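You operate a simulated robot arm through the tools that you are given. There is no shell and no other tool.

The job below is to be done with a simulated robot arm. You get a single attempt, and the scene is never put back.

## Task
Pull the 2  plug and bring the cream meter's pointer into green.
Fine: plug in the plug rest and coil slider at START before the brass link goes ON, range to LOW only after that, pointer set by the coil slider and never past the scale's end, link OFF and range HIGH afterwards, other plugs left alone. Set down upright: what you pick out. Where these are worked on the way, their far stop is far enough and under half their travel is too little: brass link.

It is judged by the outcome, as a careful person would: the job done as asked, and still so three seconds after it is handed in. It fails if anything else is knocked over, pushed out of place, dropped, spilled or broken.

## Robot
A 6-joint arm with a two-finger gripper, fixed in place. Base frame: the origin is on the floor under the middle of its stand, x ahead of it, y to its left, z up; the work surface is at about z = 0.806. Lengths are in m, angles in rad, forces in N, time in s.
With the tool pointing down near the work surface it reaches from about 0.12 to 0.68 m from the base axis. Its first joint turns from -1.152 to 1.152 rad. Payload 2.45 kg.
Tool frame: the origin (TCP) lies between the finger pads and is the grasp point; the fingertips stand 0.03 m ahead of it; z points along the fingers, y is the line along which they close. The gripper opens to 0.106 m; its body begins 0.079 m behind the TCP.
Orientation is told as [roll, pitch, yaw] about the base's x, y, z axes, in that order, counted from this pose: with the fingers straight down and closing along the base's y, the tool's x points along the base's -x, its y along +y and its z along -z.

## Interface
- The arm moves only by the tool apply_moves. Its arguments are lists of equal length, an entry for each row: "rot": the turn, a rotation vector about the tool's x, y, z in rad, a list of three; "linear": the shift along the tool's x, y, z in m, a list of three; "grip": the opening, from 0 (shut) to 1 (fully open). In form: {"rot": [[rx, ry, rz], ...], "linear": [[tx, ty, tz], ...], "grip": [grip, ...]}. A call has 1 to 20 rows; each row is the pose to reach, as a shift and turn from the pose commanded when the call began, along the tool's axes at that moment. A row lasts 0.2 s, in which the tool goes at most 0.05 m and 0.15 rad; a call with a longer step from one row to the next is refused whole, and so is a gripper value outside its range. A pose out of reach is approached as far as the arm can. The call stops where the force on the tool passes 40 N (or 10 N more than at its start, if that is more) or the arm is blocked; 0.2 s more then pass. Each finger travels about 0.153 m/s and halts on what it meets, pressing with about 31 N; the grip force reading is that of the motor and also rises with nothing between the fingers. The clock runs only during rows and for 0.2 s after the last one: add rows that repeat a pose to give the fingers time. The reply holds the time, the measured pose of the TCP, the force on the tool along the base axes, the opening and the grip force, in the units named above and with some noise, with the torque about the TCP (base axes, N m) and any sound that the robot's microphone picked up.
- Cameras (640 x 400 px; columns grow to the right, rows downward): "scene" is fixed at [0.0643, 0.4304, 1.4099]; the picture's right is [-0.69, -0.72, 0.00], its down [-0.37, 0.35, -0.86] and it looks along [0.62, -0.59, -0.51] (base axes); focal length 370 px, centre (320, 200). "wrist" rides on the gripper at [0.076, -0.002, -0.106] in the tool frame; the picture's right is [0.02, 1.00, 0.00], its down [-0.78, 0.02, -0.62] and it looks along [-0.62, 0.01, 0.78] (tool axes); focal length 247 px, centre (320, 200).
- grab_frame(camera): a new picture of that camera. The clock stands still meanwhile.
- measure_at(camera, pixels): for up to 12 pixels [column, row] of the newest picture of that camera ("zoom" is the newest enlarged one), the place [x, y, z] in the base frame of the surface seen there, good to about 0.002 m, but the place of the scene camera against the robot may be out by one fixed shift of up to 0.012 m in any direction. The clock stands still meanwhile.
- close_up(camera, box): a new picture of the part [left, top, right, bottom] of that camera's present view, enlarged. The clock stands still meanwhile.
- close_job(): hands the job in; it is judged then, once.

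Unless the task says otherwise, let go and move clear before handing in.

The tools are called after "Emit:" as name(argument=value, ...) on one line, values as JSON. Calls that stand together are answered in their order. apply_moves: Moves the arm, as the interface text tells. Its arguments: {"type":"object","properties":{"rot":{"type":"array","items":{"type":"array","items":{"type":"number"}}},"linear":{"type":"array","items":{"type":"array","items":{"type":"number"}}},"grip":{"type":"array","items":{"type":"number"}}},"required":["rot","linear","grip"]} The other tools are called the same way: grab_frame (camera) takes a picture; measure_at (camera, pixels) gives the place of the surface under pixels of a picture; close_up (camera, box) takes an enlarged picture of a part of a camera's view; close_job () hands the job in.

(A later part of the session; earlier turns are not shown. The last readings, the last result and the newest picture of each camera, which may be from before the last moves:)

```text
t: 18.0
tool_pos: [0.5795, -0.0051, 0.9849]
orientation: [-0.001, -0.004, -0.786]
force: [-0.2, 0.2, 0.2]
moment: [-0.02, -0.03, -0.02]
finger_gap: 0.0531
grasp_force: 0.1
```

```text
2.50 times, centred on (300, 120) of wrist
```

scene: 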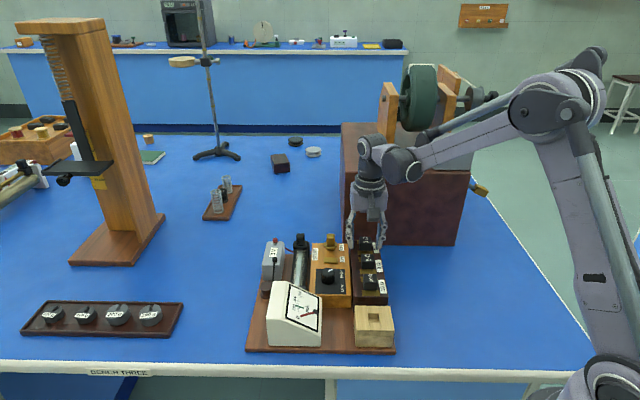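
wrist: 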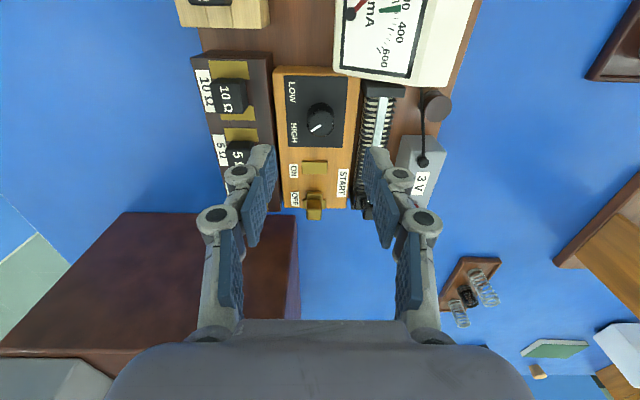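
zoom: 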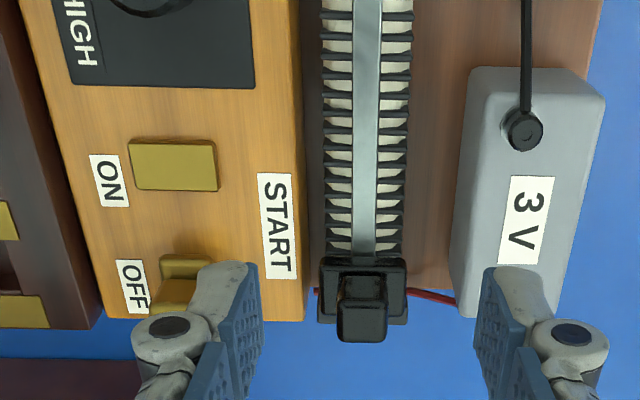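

The carriage overlaps the end block (zoom (320–405, 258–325)), so it is at START. I'll measure the knob, carriage and link here.

Emit:
measure_at(camera="zoom", pixels=[[345, 310], [380, 310], [362, 305], [362, 335], [362, 285], [330, 270], [398, 270], [362, 252], [322, 310], [322, 320], [362, 150], [175, 165]])

Emit:
grab_frame(camera="wrist")

```text
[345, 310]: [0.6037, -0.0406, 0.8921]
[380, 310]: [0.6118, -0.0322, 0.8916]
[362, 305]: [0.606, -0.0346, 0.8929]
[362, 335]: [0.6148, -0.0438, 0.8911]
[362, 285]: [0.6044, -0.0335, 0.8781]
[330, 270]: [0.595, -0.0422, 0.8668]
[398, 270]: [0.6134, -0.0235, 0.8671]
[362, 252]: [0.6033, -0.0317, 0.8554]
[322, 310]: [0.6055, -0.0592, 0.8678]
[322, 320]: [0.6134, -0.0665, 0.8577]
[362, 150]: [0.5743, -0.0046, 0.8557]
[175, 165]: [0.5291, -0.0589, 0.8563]
```

```text
taken
```

wrist: 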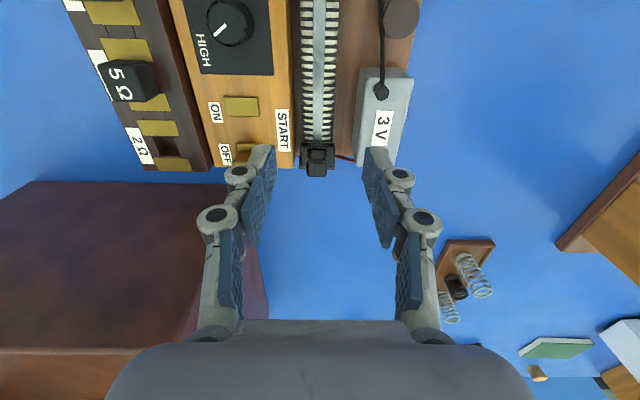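

Slider knob: u≈0.459, v≈0.404, top 0.892, carriage against its end. Link knob: u≈0.463, v≈0.3315, top 0.8885, with ON pad centred at u≈0.414. I'll go above the link knob with a narrower opening and check.

Emit:
apply_moves(rot=[[0, 0, 0], [0, 0, 0], [0, 0, 0], [0, 0, 0], [0, 0, 0]], linear=[[-0.025, -0.037, 0], [-0.0496, -0.0747, 0], [-0.0496, -0.0747, 0.02], [-0.0496, -0.0747, 0.04], [-0.0496, -0.0747, 0.04]], grip=[0.35, 0.35, 0.35, 0.35, 0.35])

Emit:
close_up(camera="wrist", box=[220, 70, 420, 210])

Emit:
measure_at(camera="zoom", pixels=[[320, 210], [320, 230], [320, 250], [320, 280], [290, 240], [345, 240], [320, 180], [320, 160], [320, 90], [280, 200], [360, 170], [240, 210]])

```text
t: 19.2
tool_pos: [0.5607, -0.0908, 0.9441]
orientation: [-0.001, -0.003, -0.784]
force: [1.1, -0.3, 0.3]
moment: [0.0, 0.02, 0.02]
finger_gap: 0.037
grasp_force: 0.1
```

```text
2.86 times, centred on (320, 140) of wrist
```

zoom: 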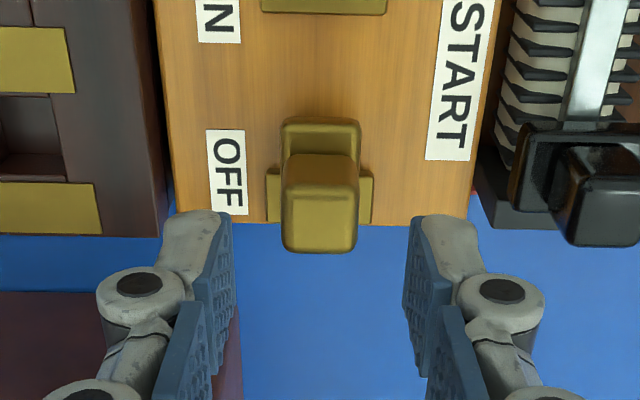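

```text
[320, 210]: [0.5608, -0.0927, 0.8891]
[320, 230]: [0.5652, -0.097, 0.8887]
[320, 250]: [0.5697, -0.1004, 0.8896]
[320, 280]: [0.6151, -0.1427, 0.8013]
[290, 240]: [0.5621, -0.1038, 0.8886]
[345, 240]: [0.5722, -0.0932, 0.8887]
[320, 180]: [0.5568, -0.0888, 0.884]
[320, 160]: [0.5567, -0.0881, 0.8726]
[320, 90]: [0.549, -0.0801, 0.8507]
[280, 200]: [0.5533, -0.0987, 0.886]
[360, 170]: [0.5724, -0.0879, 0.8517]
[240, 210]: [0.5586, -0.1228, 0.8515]
```

The link knob spans u 0.457–0.474 and v 0.322–0.341; I'll shift 4.5 mm forward and descend so the tips are around z 0.867, then grip.

Emit:
apply_moves(rot=[[0, 0, 0], [0, 0, 0], [0, 0, 0], [0, 0, 0], [0, 0, 0], [0, 0, 0], [0, 0, 0]], linear=[[-0.0045, -0.0007, 0.015], [-0.0045, -0.0007, 0.03], [-0.0045, -0.0007, 0.0455], [-0.0045, -0.0007, 0.0455], [-0.0045, -0.0007, 0.0455], [-0.0045, -0.0007, 0.0455], [-0.0045, -0.0007, 0.0455]], grip=[0.35, 0.35, 0.35, 0.35, 0.2, 0.1, 0.1])

Emit:
close_up(camera="wrist", box=[220, 70, 420, 210])

```text
t: 20.8
tool_pos: [0.5634, -0.0937, 0.9001]
orientation: [-0.003, -0.001, -0.786]
force: [-5.4, -2.5, -5.6]
moment: [-0.24, 0.04, 0.06]
finger_gap: 0.0192
grasp_force: 44.1
```

```text
2.86 times, centred on (320, 140) of wrist
```

zoom: 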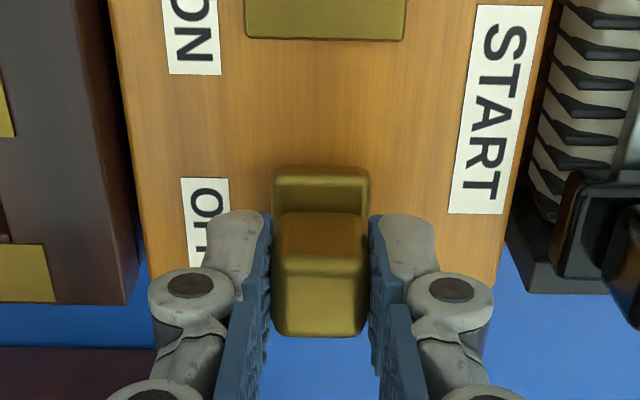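

The knob is gripped (gap 0.0192). I'll draw it towards ON in small steps and watch the force to confirm it slides.

Emit:
apply_moves(rot=[[0, 0, 0], [0, 0, 0], [0, 0, 0], [0, 0, 0]], linear=[[0.003, 0, 0], [0.006, 0, 0], [0.01, 0, 0], [0.01, 0, 0]], grip=[0.1, 0.1, 0.1, 0.1])

Emit:
close_up(camera="wrist", box=[220, 70, 420, 210])

Emit:
close_up(camera="scene", box=[250, 225, 400, 345])

```text
t: 21.8
tool_pos: [0.5566, -0.0858, 0.8993]
orientation: [-0.001, -0.002, -0.785]
force: [-0.3, -1.1, 0.8]
moment: [0.18, 0.2, -0.11]
finger_gap: 0.0196
grasp_force: 44.7
```

```text
2.86 times, centred on (320, 140) of wrist
```

zoom: 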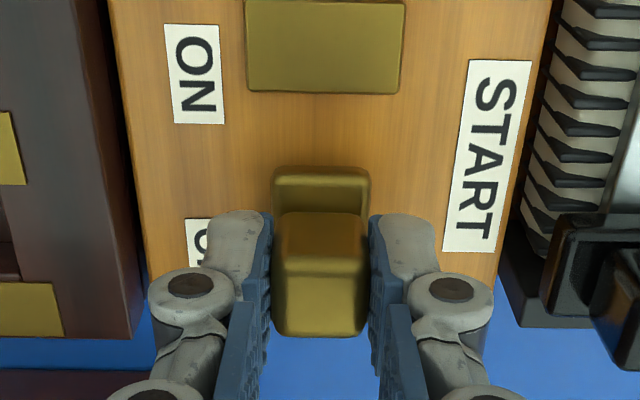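

```text
3.33 times, centred on (325, 285) of scene
```

zoom: 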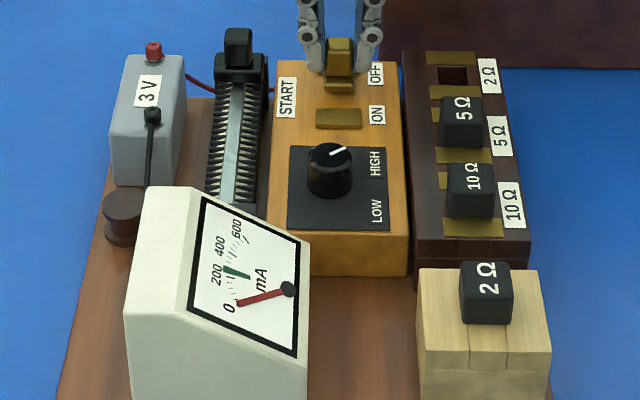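

The link slides freely with the pointer still at 0. I continue towards ON with small steps so that the stop is felt.

Emit:
apply_moves(rot=[[0, 0, 0], [0, 0, 0], [0, 0, 0], [0, 0, 0], [0, 0, 0], [0, 0, 0]], linear=[[0.006, 0, 0], [0.012, 0, 0], [0.018, 0, 0], [0.024, 0, 0], [0.03, 0, 0], [0.03, 0, 0]], grip=[0.1, 0.1, 0.1, 0.1, 0.1, 0.1])

Emit:
close_up(camera="wrist", box=[220, 70, 420, 210])

Emit:
close_up(camera="scene", box=[250, 225, 400, 345])

```text
t: 23.2
tool_pos: [0.5376, -0.0684, 0.8981]
orientation: [0.003, -0.015, -0.786]
force: [30.0, -23.9, 0.3]
moment: [-0.62, -0.77, 0.16]
finger_gap: 0.0195
grasp_force: 45.0
```

```text
2.86 times, centred on (320, 140) of wrist
```

zoom: 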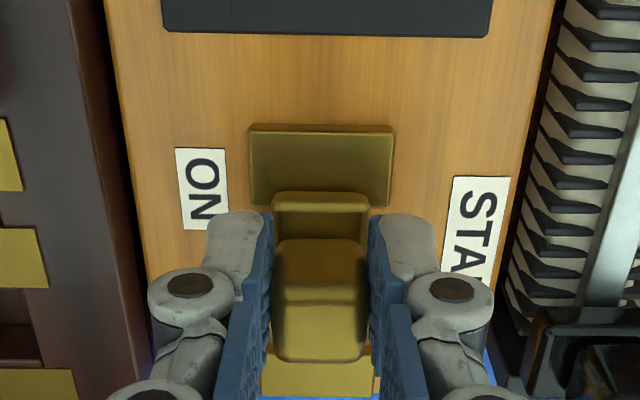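

```text
3.33 times, centred on (325, 285) of scene
```

zoom: 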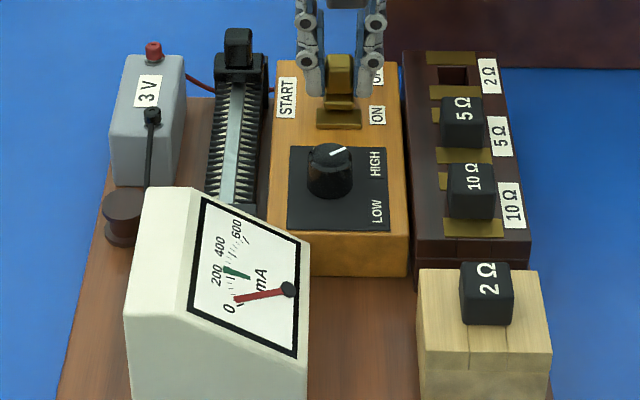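

The link stopped against its far stop after 36 mm (38 N), its plate touching the ON pad; the pointer has lifted a little. I'll check the meter closely and ease off the push.

Emit:
apply_moves(rot=[[0, 0, 0]], linear=[[0, 0, 0]], grip=[0.1])

Emit:
close_up(camera="scene", box=[280, 270, 330, 320])

```text
t: 23.6
tool_pos: [0.5378, -0.0686, 0.8992]
orientation: [0.004, -0.016, -0.787]
force: [28.1, -24.0, -6.6]
moment: [-0.7, -0.83, 0.1]
finger_gap: 0.0194
grasp_force: 44.8
```

```text
8.00 times, centred on (305, 295) of scene
```

zoom: 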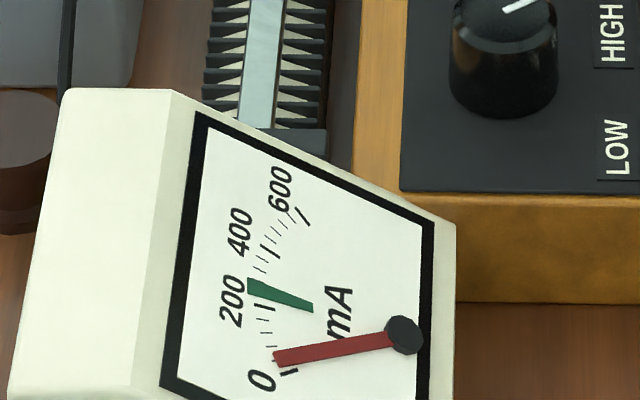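

The pointer now reads about 40–50 mA on HIGH, so the link is making contact. I'll ease off ~3 mm of command to relax the push before letting go.

Emit:
apply_moves(rot=[[0, 0, 0], [0, 0, 0], [0, 0, 0]], linear=[[-0.0015, 0, 0], [-0.003, 0, 0], [-0.003, 0, 0]], grip=[0.1, 0.1, 0.1])

```text
t: 24.4
tool_pos: [0.5384, -0.0684, 0.8976]
orientation: [0.0, -0.005, -0.787]
force: [11.9, -12.5, 1.9]
moment: [-1.23, -1.17, 0.05]
finger_gap: 0.0195
grasp_force: 44.2
```

Residual push is about 17 N; I'll ease another 1.5 mm and then open the fingers.

Emit:
apply_moves(rot=[[0, 0, 0], [0, 0, 0], [0, 0, 0], [0, 0, 0]], linear=[[-0.0013, 0, 0], [-0.0013, 0, 0], [-0.0013, 0, 0], [-0.0013, 0, 0]], grip=[0.1, 0.25, 0.35, 0.35])

Emit:
close_up(camera="wrist", box=[220, 70, 420, 210])

```text
t: 25.4
tool_pos: [0.5367, -0.0676, 0.8984]
orientation: [0.0, -0.002, -0.787]
force: [-0.5, -0.1, -0.7]
moment: [-0.01, 0.0, 0.01]
finger_gap: 0.037
grasp_force: 0.0
```

```text
2.86 times, centred on (320, 140) of wrist
```

zoom: 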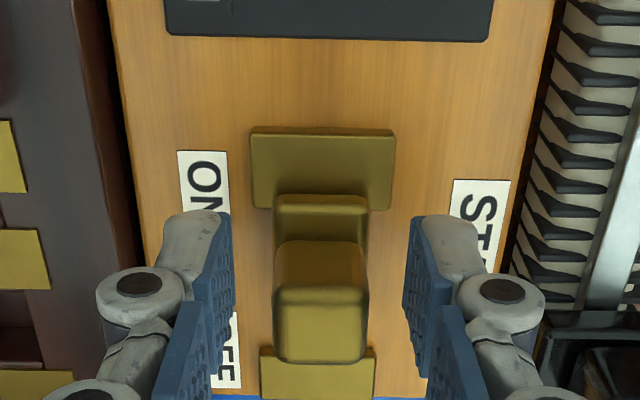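

The link rests at its ON stop, released. I'll raise straight up and move back to look at the range knob and the meter's nearby corner.

Emit:
apply_moves(rot=[[0, 0, 0], [0, 0, 0], [0, 0, 0], [0, 0, 0], [0, 0, 0], [0, 0, 0], [0, 0, 0]], linear=[[0, 0, -0.03], [0, 0, -0.06], [0, 0, -0.085], [0.04, 0.002, -0.085], [0.08, 0.004, -0.085], [0.12, 0.005, -0.085], [0.12, 0.005, -0.085]], grip=[0.35, 0.5, 0.5, 0.5, 0.5, 0.5, 0.5])

Emit:
grab_frame(camera="wrist")

Emit:
close_up(camera="scene", box=[250, 225, 400, 345])

```text
t: 27.0
tool_pos: [0.4579, 0.0225, 0.984]
orientation: [0.0, -0.001, -0.786]
force: [0.0, 0.3, 0.0]
moment: [0.02, -0.03, -0.05]
finger_gap: 0.0531
grasp_force: 0.0
```

```text
taken
```

wrist: 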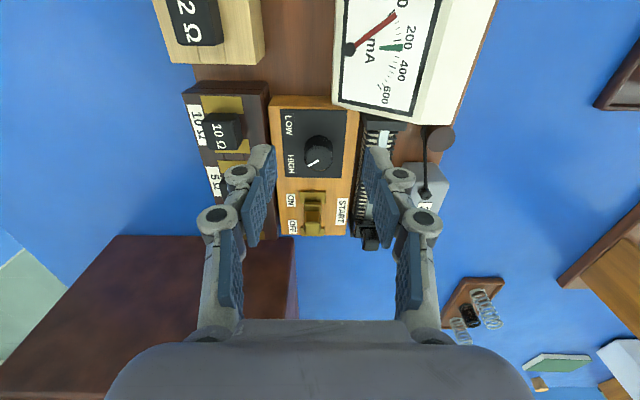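

```text
3.33 times, centred on (325, 285) of scene
```

zoom: 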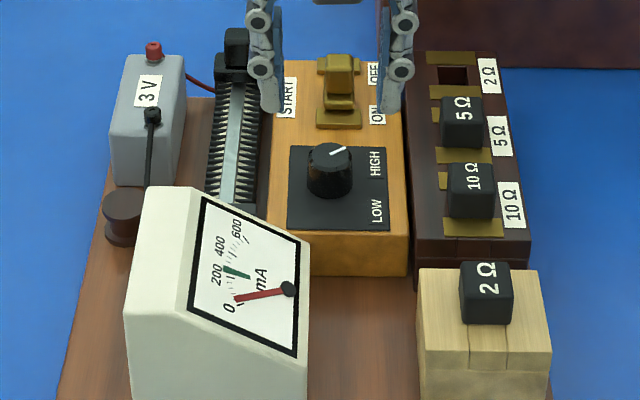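

The wrist picture shows the range knob at (318,150) and the meter's near corner at (335,105). I'll enlarge and measure them.

Emit:
close_up(camera="wrist", box=[260, 0, 500, 190])

Emit:
measure_at(camera="zoom", pixels=[[145, 420], [155, 365], [195, 255], [330, 295], [430, 310], [330, 250], [520, 250], [560, 60], [210, 150], [240, 120], [100, 300], [200, 300]])

```text
2.11 times, centred on (380, 95) of wrist
```

zoom: 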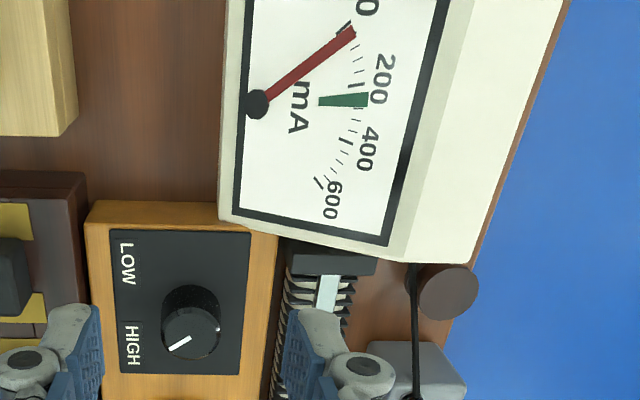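

```text
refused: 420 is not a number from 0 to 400
```

Emit:
measure_at(camera="zoom", pixels=[[190, 330], [168, 330], [216, 330], [190, 312], [190, 354], [190, 298], [226, 212], [240, 218], [310, 240], [400, 256], [460, 258], [460, 150]])

Emit:
close_up(camera="wrist", box=[280, 100, 360, 190])

Emit:
measure_at(camera="zoom", pixels=[[320, 180], [320, 200], [320, 250], [320, 300], [270, 250], [370, 250], [210, 100], [210, 300], [400, 100], [150, 150], [430, 250], [380, 60]])

```text
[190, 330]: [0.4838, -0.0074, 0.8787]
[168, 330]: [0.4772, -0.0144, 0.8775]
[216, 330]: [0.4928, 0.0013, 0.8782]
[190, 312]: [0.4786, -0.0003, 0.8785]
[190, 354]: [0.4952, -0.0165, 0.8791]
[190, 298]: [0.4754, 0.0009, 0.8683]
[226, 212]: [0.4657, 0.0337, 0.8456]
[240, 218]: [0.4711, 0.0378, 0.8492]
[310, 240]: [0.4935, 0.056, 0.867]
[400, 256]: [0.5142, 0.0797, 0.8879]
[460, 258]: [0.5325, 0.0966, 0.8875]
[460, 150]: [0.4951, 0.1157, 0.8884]
```

```text
4.44 times, centred on (320, 145) of wrist
```

zoom: 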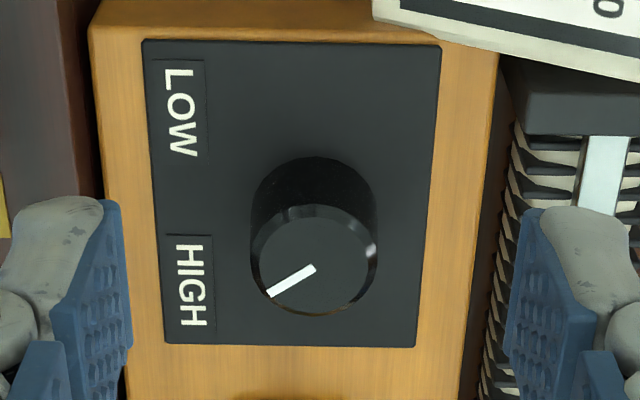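

```text
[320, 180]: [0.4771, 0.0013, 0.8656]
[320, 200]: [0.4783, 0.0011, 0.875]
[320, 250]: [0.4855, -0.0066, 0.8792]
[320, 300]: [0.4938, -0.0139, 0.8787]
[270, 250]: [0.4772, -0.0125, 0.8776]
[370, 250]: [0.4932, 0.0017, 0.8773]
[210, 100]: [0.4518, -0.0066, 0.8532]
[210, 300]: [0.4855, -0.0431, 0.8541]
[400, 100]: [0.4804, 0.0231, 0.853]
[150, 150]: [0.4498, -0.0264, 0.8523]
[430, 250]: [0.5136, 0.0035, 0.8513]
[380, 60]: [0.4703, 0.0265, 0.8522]
```

Range knob: centre u 0.3504, v 0.338, radius 13 mm, top 0.879 on a plate at 0.8535; its white line points ~30° to the HIGH side, so LOW needs roughly a 65° turn clockwise from above. The meter's corner (u≤0.309, z<0.857 there) is clear. I'll go above the knob with the tool turned back 0.57 rad.

Emit:
apply_moves(rot=[[0, 0, -0.1425], [0, 0, -0.285], [0, 0, -0.4275], [0, 0, -0.57], [0, 0, -0.57], [0, 0, -0.57]], linear=[[-0.015, -0.0005, 0.0], [-0.03, -0.001, 0.0], [-0.0425, -0.0017, 0.01], [-0.0425, -0.0017, 0.03], [-0.0425, -0.0017, 0.05], [-0.0425, -0.0017, 0.05]], grip=[0.5, 0.5, 0.5, 0.5, 0.5, 0.5])

Emit:
close_up(camera="wrist", box=[220, 60, 420, 220])

Emit:
measure_at(camera="zoom", pixels=[[320, 200], [320, 220], [290, 200], [350, 200], [320, 180], [320, 150], [320, 235], [300, 215], [340, 215]])

```text
t: 28.4
tool_pos: [0.483, -0.0107, 0.9328]
orientation: [-0.001, -0.003, -0.215]
force: [0.0, -0.3, 0.5]
moment: [0.02, 0.01, 0.02]
finger_gap: 0.0529
grasp_force: 0.1
```

```text
2.50 times, centred on (320, 140) of wrist
```

zoom: 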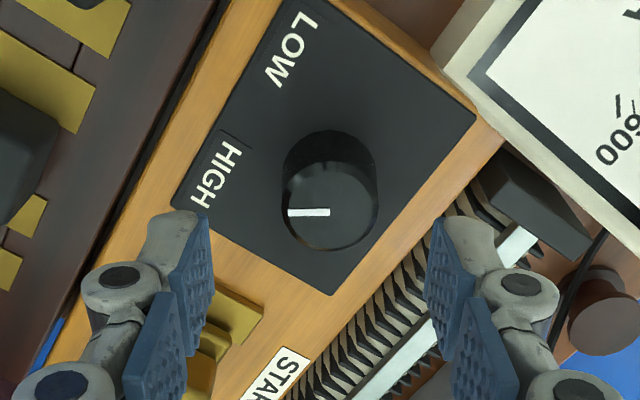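

```text
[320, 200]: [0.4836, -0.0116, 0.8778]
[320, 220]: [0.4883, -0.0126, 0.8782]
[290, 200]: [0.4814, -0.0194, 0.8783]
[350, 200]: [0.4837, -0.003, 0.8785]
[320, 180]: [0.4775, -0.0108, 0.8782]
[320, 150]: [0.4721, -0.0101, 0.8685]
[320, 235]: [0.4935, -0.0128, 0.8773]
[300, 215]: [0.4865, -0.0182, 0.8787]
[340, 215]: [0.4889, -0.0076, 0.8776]
```

The knob's top circle is centred at zoom (330,206), about 2.5 mm right of the tool axis. I'll shift, narrow the opening slightly, and descend to grip it.

Emit:
apply_moves(rot=[[0, 0, 0], [0, 0, 0], [0, 0, 0], [0, 0, 0], [0, 0, 0]], linear=[[-0.001, 0.0025, 0], [-0.001, 0.0025, 0.015], [-0.001, 0.0025, 0.03], [-0.001, 0.0025, 0.0415], [-0.001, 0.0025, 0.0415]], grip=[0.42, 0.42, 0.42, 0.42, 0.42])

Emit:
close_up(camera="wrist", box=[220, 80, 420, 240])

Emit:
close_up(camera="scene", box=[250, 225, 400, 345])

```text
t: 29.6
tool_pos: [0.486, -0.0076, 0.8923]
orientation: [-0.001, 0.0, -0.215]
force: [0.3, 0.7, 0.5]
moment: [-0.01, 0.02, 0.04]
finger_gap: 0.0445
grasp_force: 0.1
```

```text
2.50 times, centred on (320, 160) of wrist
```

zoom: 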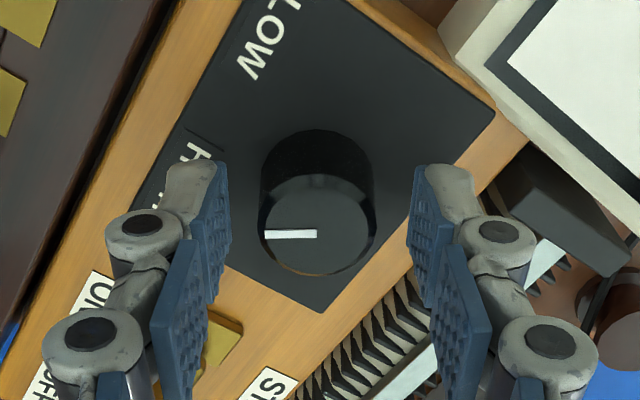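

```text
3.33 times, centred on (325, 285) of scene
```

zoom: 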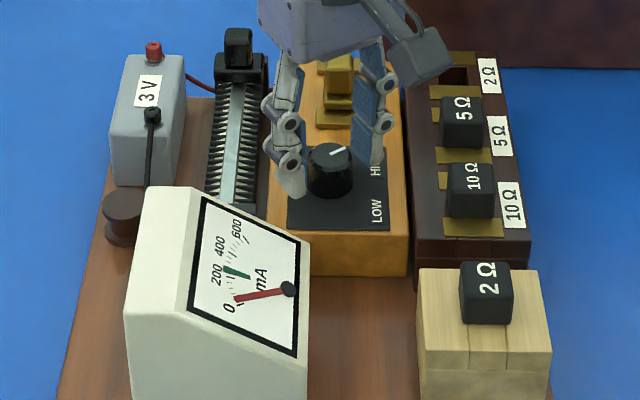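

The knob is centred between the pads (col 318, line hub near (316,234)). Closing on it, then I'll check before turning.

Emit:
apply_moves(rot=[[0, 0, 0], [0, 0, 0], [0, 0, 0], [0, 0, 0]], linear=[[0.0005, 0, 0], [0.0005, 0, 0], [0.0005, 0, 0], [0.0005, 0, 0]], grip=[0.42, 0.3, 0.15, 0.15])

Emit:
close_up(camera="wrist", box=[220, 80, 420, 240])

```text
t: 30.6
tool_pos: [0.486, -0.0091, 0.8928]
orientation: [-0.002, -0.002, -0.216]
force: [-0.8, -0.7, -0.3]
moment: [-0.02, -0.03, 0.02]
finger_gap: 0.0289
grasp_force: 44.6
```

```text
2.50 times, centred on (320, 160) of wrist
```

zoom: 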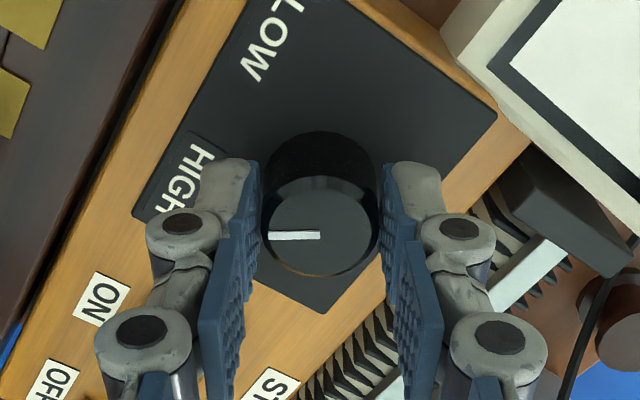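

Gripped at 0.0289 m. I'll turn it a first 0.3 rad and check that it follows and where the pointer goes.

Emit:
apply_moves(rot=[[0, 0, 0.1], [0, 0, 0.2], [0, 0, 0.3], [0, 0, 0.3]], linear=[[0, 0, 0], [0, 0, 0], [0, 0, 0], [0, 0, 0]], grip=[0.15, 0.15, 0.15, 0.15])

Emit:
close_up(camera="wrist", box=[220, 80, 420, 240])

Emit:
close_up(camera="scene", box=[280, 250, 360, 320])

```text
t: 31.6
tool_pos: [0.4863, -0.0077, 0.892]
orientation: [0.001, 0.002, -0.517]
force: [-10.0, 5.0, -26.2]
moment: [-0.2, -0.32, 0.02]
finger_gap: 0.0293
grasp_force: 44.5
```

```text
2.50 times, centred on (320, 160) of wrist
```

zoom: 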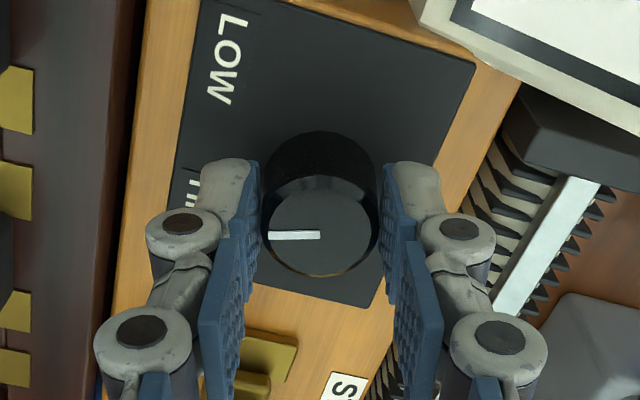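

```text
5.71 times, centred on (320, 285) of scene
```

zoom: 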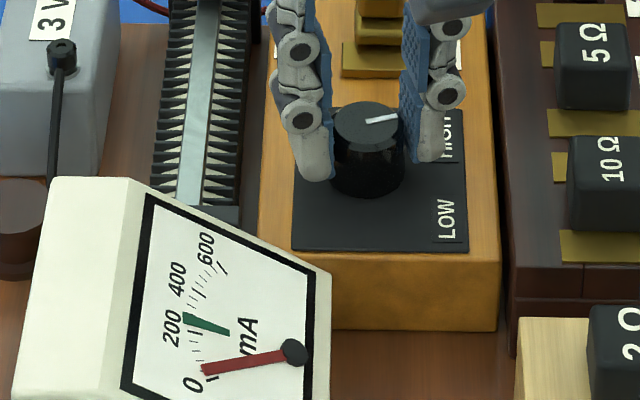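

The knob turns with the gripper (line unchanged in the tool's view) and the pointer is steady. There is a 26 N downward pull, so I'll ease the tool 1.5 mm down and 1 mm across while turning a further 0.3 rad.

Emit:
apply_moves(rot=[[0, 0, 0], [0, 0, 0.1], [0, 0, 0.2], [0, 0, 0.3], [0, 0, 0.3]], linear=[[0.001, 0, 0.0015], [0.001, 0, 0.0015], [0.001, 0, 0.0015], [0.001, 0, 0.0015], [0.001, 0, 0.0015]], grip=[0.15, 0.15, 0.15, 0.15, 0.15])

Emit:
close_up(camera="wrist", box=[220, 80, 420, 240])

Emit:
close_up(camera="scene", box=[280, 250, 360, 320])

```text
t: 32.7
tool_pos: [0.4855, -0.0075, 0.8928]
orientation: [0.0, -0.004, -0.814]
force: [-2.8, 2.5, 7.0]
moment: [-0.27, -0.16, 0.0]
finger_gap: 0.0291
grasp_force: 44.6
stopped in row 5: the force on the tool passed its limit at 40 N (the readings are from after the stop); the commanded pose is now the measured one
```

```text
2.50 times, centred on (320, 160) of wrist
```

zoom: 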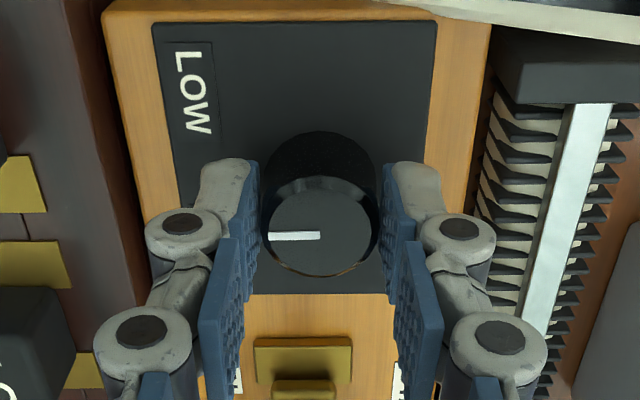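

```text
5.71 times, centred on (320, 285) of scene
```

zoom: 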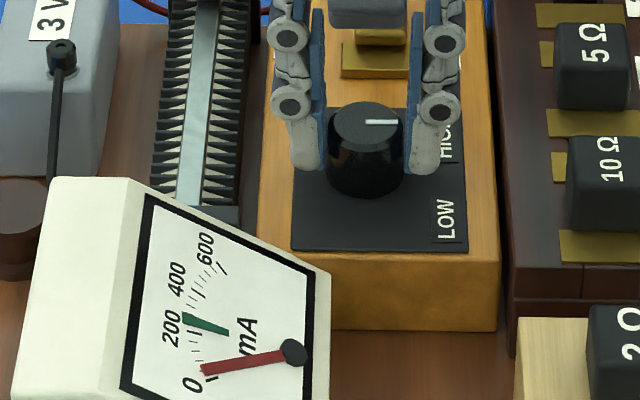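

The knob line is now mid-way (pointing straight to -v at yaw -0.814); the limit was tripped but the residual is small. I'll continue turning in smaller increments without extra shift.

Emit:
apply_moves(rot=[[0, 0, 0.05], [0, 0, 0.1], [0, 0, 0.15], [0, 0, 0.2], [0, 0, 0.2]], linear=[[0, 0, 0], [0, 0, 0], [0, 0, 0], [0, 0, 0], [0, 0, 0]], grip=[0.15, 0.15, 0.15, 0.15, 0.15])

Emit:
close_up(camera="scene", box=[280, 250, 360, 320])

```text
t: 33.9
tool_pos: [0.4856, -0.0078, 0.893]
orientation: [0.002, 0.0, -1.016]
force: [-12.2, 3.4, 15.2]
moment: [0.15, 0.47, 0.01]
finger_gap: 0.0292
grasp_force: 45.2
```

```text
5.71 times, centred on (320, 285) of scene
```

zoom: 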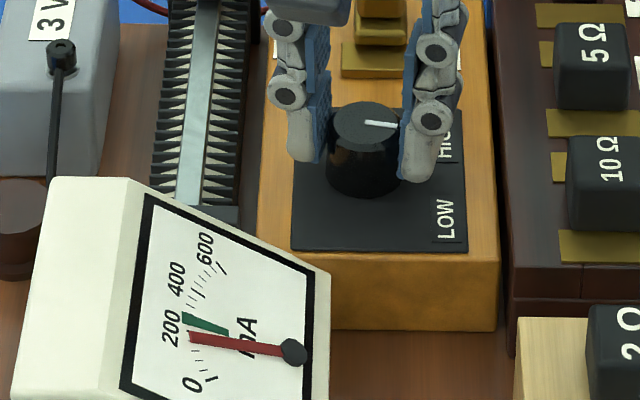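

The pointer has risen to about 170 (just short of green), so the range has gone over to LOW. I'll finish the turn towards the LOW label, easing the side load as I go.

Emit:
apply_moves(rot=[[0, 0, 0.0], [0, 0, 0.05], [0, 0, 0.1], [0, 0, 0.15], [0, 0, 0.2], [0, 0, 0.2]], linear=[[0.0008, -0.0007, -0.001], [0.0008, -0.0007, -0.001], [0.0008, -0.0007, -0.001], [0.0008, -0.0007, -0.001], [0.0008, -0.0007, -0.001], [0.0008, -0.0007, -0.001]], grip=[0.15, 0.15, 0.15, 0.15, 0.15, 0.15])

Emit:
close_up(camera="scene", box=[280, 250, 360, 320])

Emit:
close_up(camera="wrist", box=[220, 80, 420, 240])

```text
t: 35.3
tool_pos: [0.4861, -0.0071, 0.8923]
orientation: [0.005, -0.003, -1.217]
force: [3.9, -2.7, -30.5]
moment: [0.14, -0.09, -0.03]
finger_gap: 0.029
grasp_force: 45.0
```

```text
5.71 times, centred on (320, 285) of scene
```

zoom: 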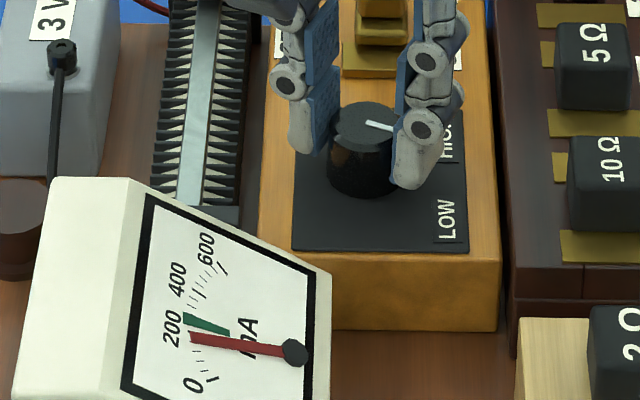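

```text
2.50 times, centred on (320, 160) of wrist
```

zoom: 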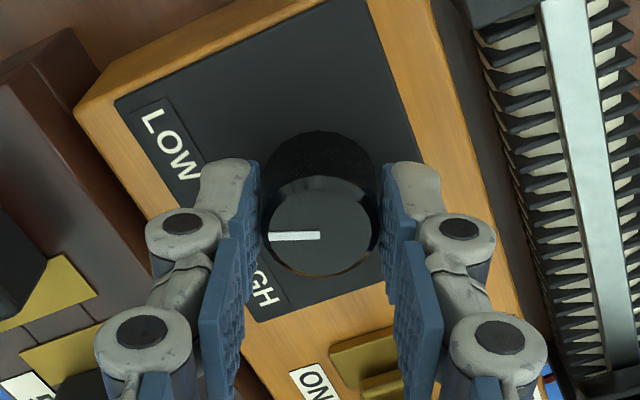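

The turn is at about 57°; pointer steady near 175. I'll relax the vertical load and turn the last bit towards LOW, looking for a stop.

Emit:
apply_moves(rot=[[0, 0, 0.0], [0, 0, 0.05], [0, 0, 0.1], [0, 0, 0.1]], linear=[[0, 0, 0.0007], [0, 0, 0.0007], [0, 0, 0.0007], [0, 0, 0.0007]], grip=[0.15, 0.15, 0.15, 0.15])

Emit:
close_up(camera="wrist", box=[220, 80, 420, 240])

Emit:
close_up(camera="scene", box=[280, 250, 360, 320])

```text
t: 36.3
tool_pos: [0.4874, -0.008, 0.892]
orientation: [0.003, -0.002, -1.319]
force: [10.6, -6.3, 1.8]
moment: [-0.33, -0.2, 0.02]
finger_gap: 0.0289
grasp_force: 44.8
```

```text
2.50 times, centred on (320, 160) of wrist
```

zoom: 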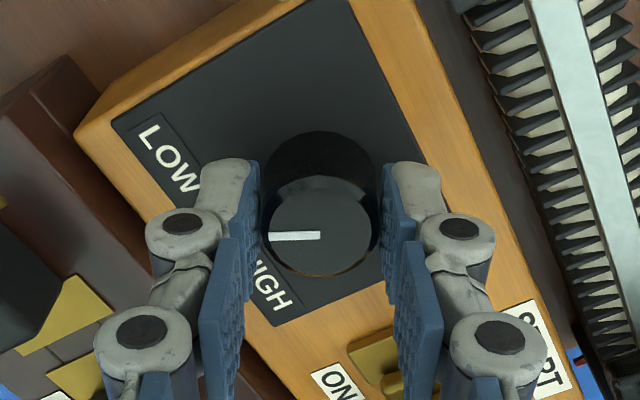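

```text
5.71 times, centred on (320, 285) of scene
```

zoom: 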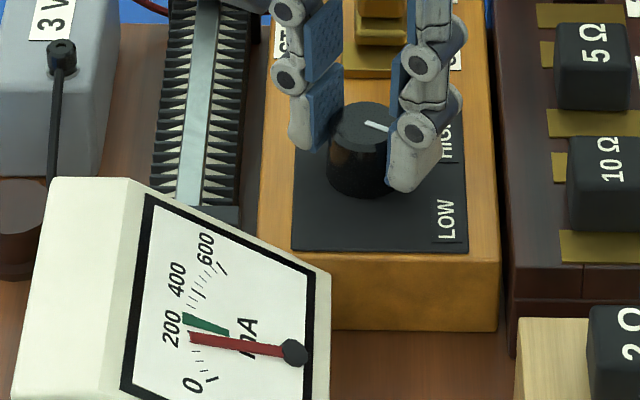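

The line is at about 63° turned; symmetric LOW would be ~65°. I'll add a little more to find its stop.

Emit:
apply_moves(rot=[[0, 0, 0.03], [0, 0, 0.06], [0, 0, 0.06]], linear=[[0, 0, 0], [0, 0, 0], [0, 0, 0]], grip=[0.15, 0.15, 0.15])

Emit:
close_up(camera="wrist", box=[220, 80, 420, 240])

```text
t: 37.1
tool_pos: [0.4857, -0.007, 0.8921]
orientation: [0.004, -0.002, -1.376]
force: [11.0, -5.3, 6.6]
moment: [-0.66, -0.33, 0.02]
finger_gap: 0.0294
grasp_force: 44.8
```

```text
2.50 times, centred on (320, 160) of wrist
```

zoom: 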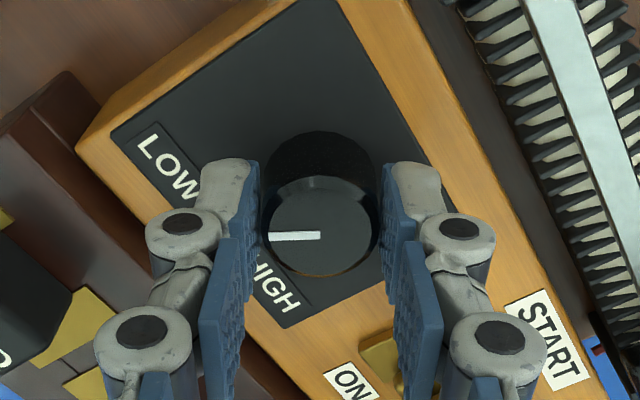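

The line now mirrors its HIGH position on the LOW side and the meter responds accordingly. I'll open and raise clear.

Emit:
apply_moves(rot=[[0, 0, 0], [0, 0, 0], [0, 0, 0], [0, 0, 0], [0, 0, 0], [0, 0, 0]], linear=[[0, 0, 0], [0, 0, 0], [0, 0, 0], [0, 0, -0.02], [0, 0, -0.05], [0, 0, -0.08]], grip=[0.3, 0.42, 0.42, 0.42, 0.42, 0.42])

Emit:
close_up(camera="scene", box=[250, 225, 400, 345])

Emit:
close_up(camera="wrist", box=[220, 40, 420, 200])

```text
t: 38.5
tool_pos: [0.4837, -0.0046, 0.9735]
orientation: [0.001, -0.002, -1.376]
force: [-0.7, -0.1, 0.0]
moment: [0.01, -0.02, -0.02]
finger_gap: 0.0448
grasp_force: 0.0
```

```text
3.33 times, centred on (325, 285) of scene
```

zoom: 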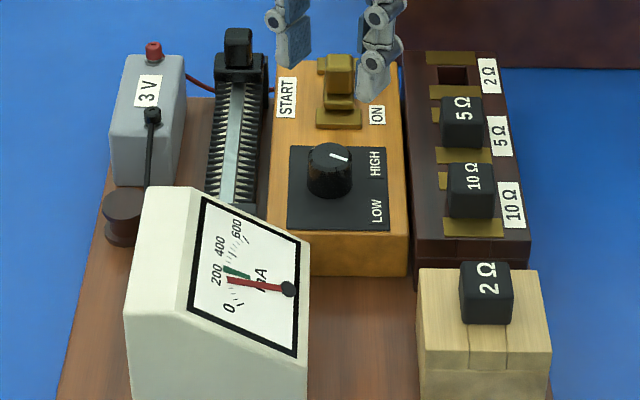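

```text
2.50 times, centred on (320, 120) of wrist
```

zoom: 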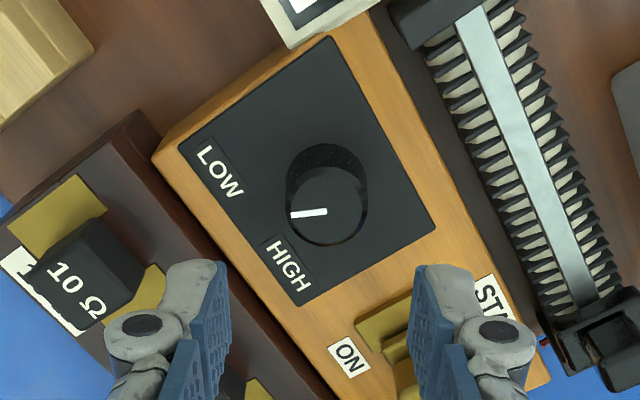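

The knob line now points to the LOW side and the pointer sits just under the green wedge. I'll zoom on the meter to read it and plan the slider move.

Emit:
close_up(camera="scene", box=[285, 270, 330, 315])

Emit:
close_up(camera="scene", box=[290, 225, 350, 275])

```text
8.89 times, centred on (308, 292) of scene
```

zoom: 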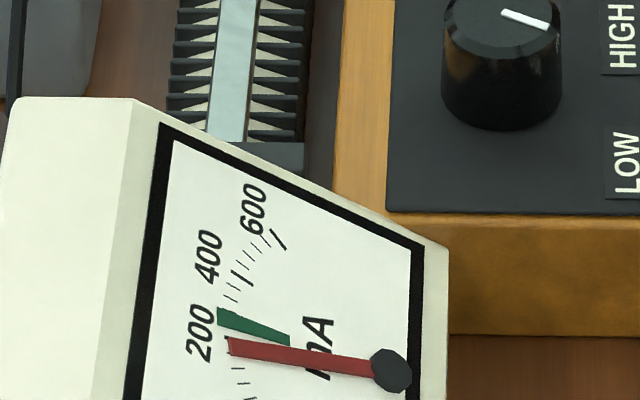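

```text
8.00 times, centred on (320, 250) of scene
```

zoom: 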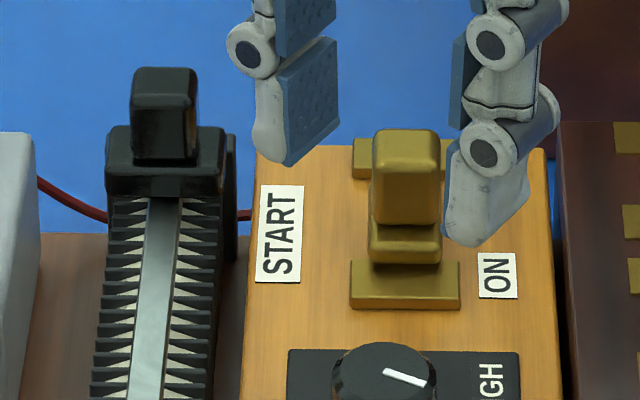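

The pointer is at about 200, just under the green (which runs roughly 230–290). I'll measure the battery top next to the slider before moving the fingers between them.

Emit:
grab_frame(camera="scene")

Emit:
measure_at(camera="scene", pixels=[[275, 240], [273, 248], [283, 245], [284, 250], [301, 238], [300, 246], [290, 250], [265, 250], [275, 258]])

```text
taken
```

scene: 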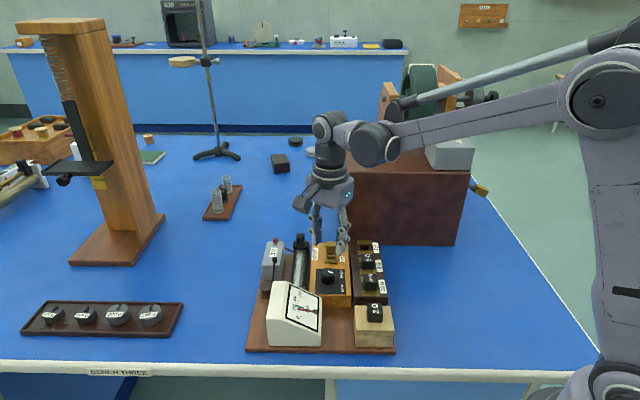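

```text
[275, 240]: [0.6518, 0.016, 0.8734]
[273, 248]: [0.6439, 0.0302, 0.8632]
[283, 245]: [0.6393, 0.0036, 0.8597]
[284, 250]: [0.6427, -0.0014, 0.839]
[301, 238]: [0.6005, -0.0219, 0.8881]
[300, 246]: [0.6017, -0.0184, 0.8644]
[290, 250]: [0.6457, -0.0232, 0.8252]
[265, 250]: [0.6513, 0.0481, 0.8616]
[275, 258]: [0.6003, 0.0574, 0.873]
```

The battery top is at z≈0.862 with terminals to 0.874 from v≥0.45, so the fingers clear it. Moving over the slider knob, turning back to yaw -45°.

Emit:
apply_moves(rot=[[0, 0, -0.12], [0, 0, -0.24], [0, 0, -0.36], [0, 0, -0.48], [0, 0, -0.591], [0, 0, -0.591], [0, 0, -0.591]], linear=[[-0.0146, 0.0294, -0.01], [-0.0291, 0.0588, -0.01], [-0.0437, 0.0881, -0.01], [-0.0582, 0.1175, -0.01], [-0.0582, 0.1175, 0.0], [-0.0582, 0.1175, 0.025], [-0.0582, 0.1175, 0.025]], grip=[0.35, 0.35, 0.35, 0.35, 0.35, 0.35, 0.35])

Emit:
close_up(camera="wrist", box=[220, 70, 420, 210])

Emit:
measure_at(camera="zoom", pixels=[[310, 180], [310, 200], [310, 220], [310, 240], [290, 210], [330, 210], [350, 210], [310, 160], [310, 140], [270, 160], [360, 160]])

```text
t: 40.1
tool_pos: [0.6108, -0.0403, 0.9473]
orientation: [0.001, -0.003, -0.782]
force: [-0.5, -0.4, 0.7]
moment: [0.02, 0.03, -0.03]
finger_gap: 0.0369
grasp_force: 0.0
```

```text
2.86 times, centred on (320, 140) of wrist
```

zoom: 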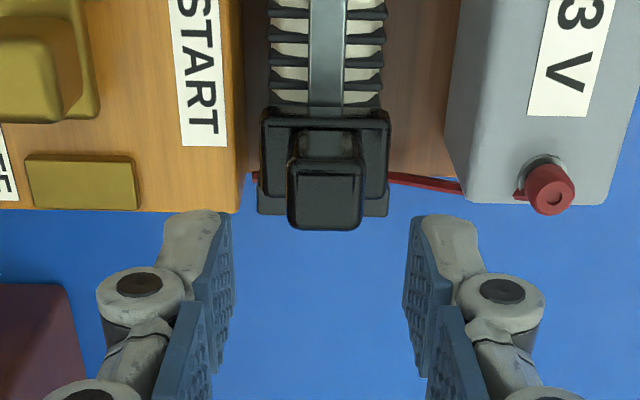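

```text
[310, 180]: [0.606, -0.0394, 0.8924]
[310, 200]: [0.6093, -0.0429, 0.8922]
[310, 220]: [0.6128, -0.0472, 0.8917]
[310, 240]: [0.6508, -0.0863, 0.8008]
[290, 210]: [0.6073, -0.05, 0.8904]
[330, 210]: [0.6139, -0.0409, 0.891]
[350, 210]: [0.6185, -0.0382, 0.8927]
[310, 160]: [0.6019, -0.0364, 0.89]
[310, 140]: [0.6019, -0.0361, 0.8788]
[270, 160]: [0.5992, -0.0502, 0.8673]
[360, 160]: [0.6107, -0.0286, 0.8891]
```

The slider knob centre is 1.5 mm to the right of the tool axis. I'll correct, descend to grip its upper part, and close.

Emit:
apply_moves(rot=[[0, 0, 0], [0, 0, 0], [0, 0, 0], [0, 0, 0], [0, 0, 0], [0, 0, 0], [0, 0, 0]], linear=[[0.0015, 0.0015, 0.01], [0.0015, 0.0015, 0.025], [0.0015, 0.0015, 0.038], [0.0015, 0.0015, 0.046], [0.0015, 0.0015, 0.046], [0.0015, 0.0015, 0.046], [0.0015, 0.0015, 0.046]], grip=[0.35, 0.35, 0.35, 0.35, 0.35, 0.2, 0.15])

Emit:
close_up(camera="wrist", box=[220, 70, 420, 210])

Emit:
close_up(camera="scene", box=[285, 270, 330, 315])

```text
t: 41.7
tool_pos: [0.6123, -0.0405, 0.9002]
orientation: [0.001, -0.002, -0.785]
force: [-1.8, -0.3, -2.7]
moment: [-0.05, 0.05, 0.02]
finger_gap: 0.0196
grasp_force: 44.7
```

```text
2.86 times, centred on (320, 140) of wrist
```

zoom: 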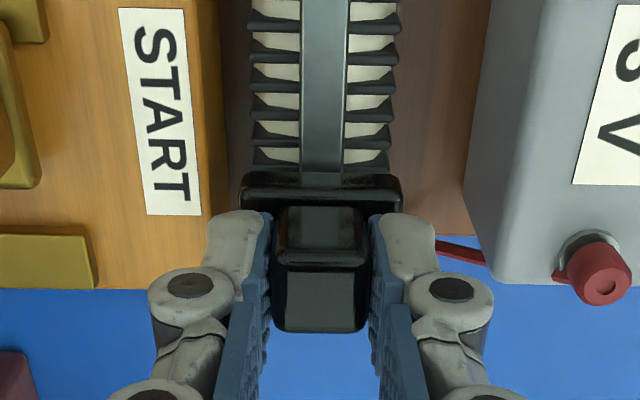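

```text
8.89 times, centred on (308, 292) of scene
```

zoom: 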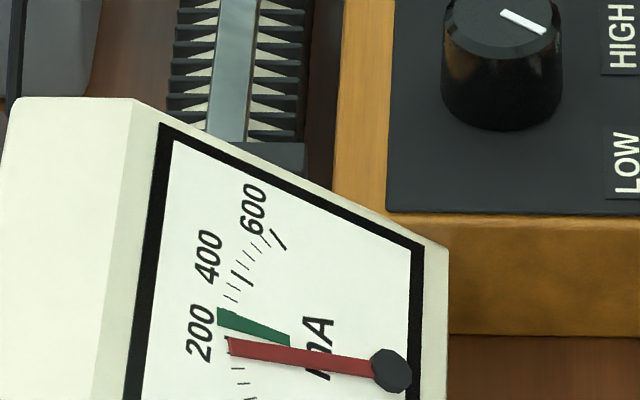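

The slider knob is held; pointer still ~200. I'll draw it 8 mm from START and read the pointer.

Emit:
apply_moves(rot=[[0, 0, 0], [0, 0, 0], [0, 0, 0], [0, 0, 0]], linear=[[0.003, 0, 0], [0.006, 0, 0], [0.008, 0, 0], [0.008, 0, 0]], grip=[0.15, 0.15, 0.15, 0.15])

Emit:
close_up(camera="scene", box=[285, 270, 330, 315])

Emit:
close_up(camera="wrist", box=[220, 70, 420, 210])

```text
t: 42.7
tool_pos: [0.6076, -0.0362, 0.9006]
orientation: [0.0, -0.001, -0.785]
force: [-3.8, -3.8, -38.0]
moment: [-0.43, -0.27, -0.08]
finger_gap: 0.0194
grasp_force: 44.4
```

```text
8.89 times, centred on (308, 292) of scene
```

zoom: 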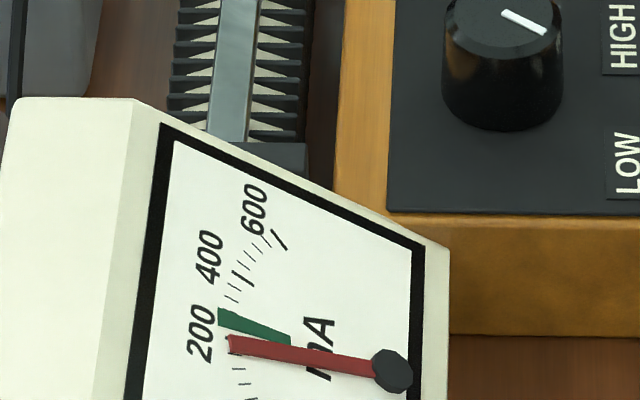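

```text
2.86 times, centred on (320, 140) of wrist
```

zoom: 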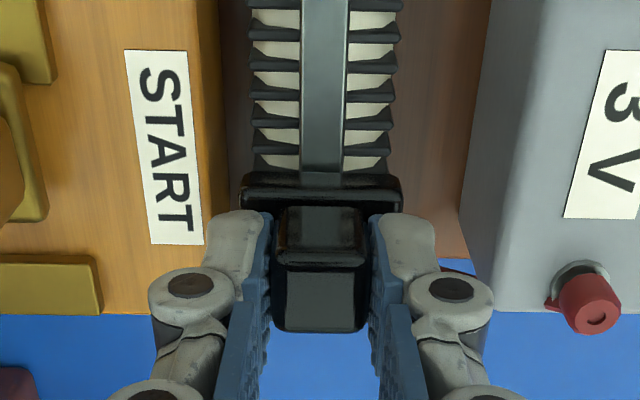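

The slider moved with the gripper and the pointer crept up a little (tip at zoom (230,345)). The vertical load is 38 N, so I'll lower the command ~1 mm and continue 8 mm more.

Emit:
apply_moves(rot=[[0, 0, 0], [0, 0, 0], [0, 0, 0], [0, 0, 0], [0, 0, 0]], linear=[[0, 0, 0.001], [0.003, 0, 0.001], [0.006, 0, 0.001], [0.008, 0, 0.001], [0.008, 0, 0.001]], grip=[0.15, 0.15, 0.15, 0.15, 0.15])

Emit:
close_up(camera="scene", box=[285, 270, 330, 315])

```text
t: 43.9
tool_pos: [0.601, -0.03, 0.9003]
orientation: [-0.001, 0.001, -0.786]
force: [-8.5, -10.2, -29.3]
moment: [-0.54, 0.02, 0.06]
finger_gap: 0.0197
grasp_force: 44.8
```

```text
8.89 times, centred on (308, 292) of scene
```

zoom: 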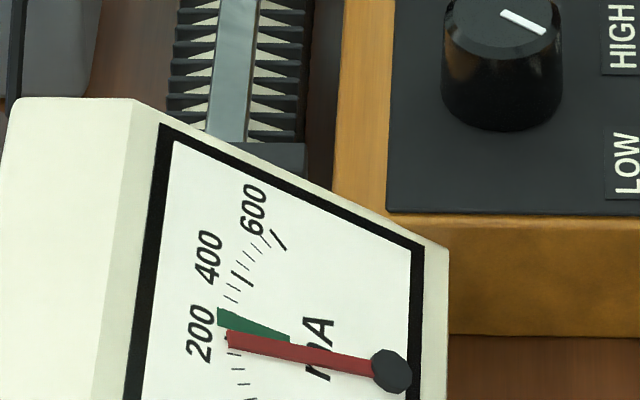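

The pointer edges up about 5 px per 8 mm. I'll relax the side (−v) and vertical loads slightly and move another 12 mm.

Emit:
apply_moves(rot=[[0, 0, 0], [0, 0, 0], [0, 0, 0], [0, 0, 0], [0, 0, 0], [0, 0, 0]], linear=[[0, -0.001, 0.001], [0.003, -0.001, 0.001], [0.006, -0.001, 0.001], [0.009, -0.001, 0.001], [0.012, -0.001, 0.001], [0.012, -0.001, 0.001]], grip=[0.15, 0.15, 0.15, 0.15, 0.15, 0.15])

Emit:
close_up(camera="scene", box=[285, 270, 330, 315])

```text
t: 45.3
tool_pos: [0.5921, -0.0216, 0.9014]
orientation: [0.001, -0.002, -0.783]
force: [2.1, -0.6, 26.7]
moment: [0.34, 0.28, -0.04]
finger_gap: 0.0194
grasp_force: 44.2
```

```text
8.89 times, centred on (308, 292) of scene
```

zoom: 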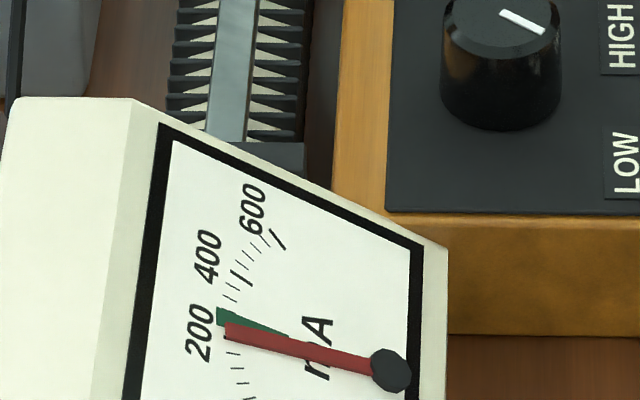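

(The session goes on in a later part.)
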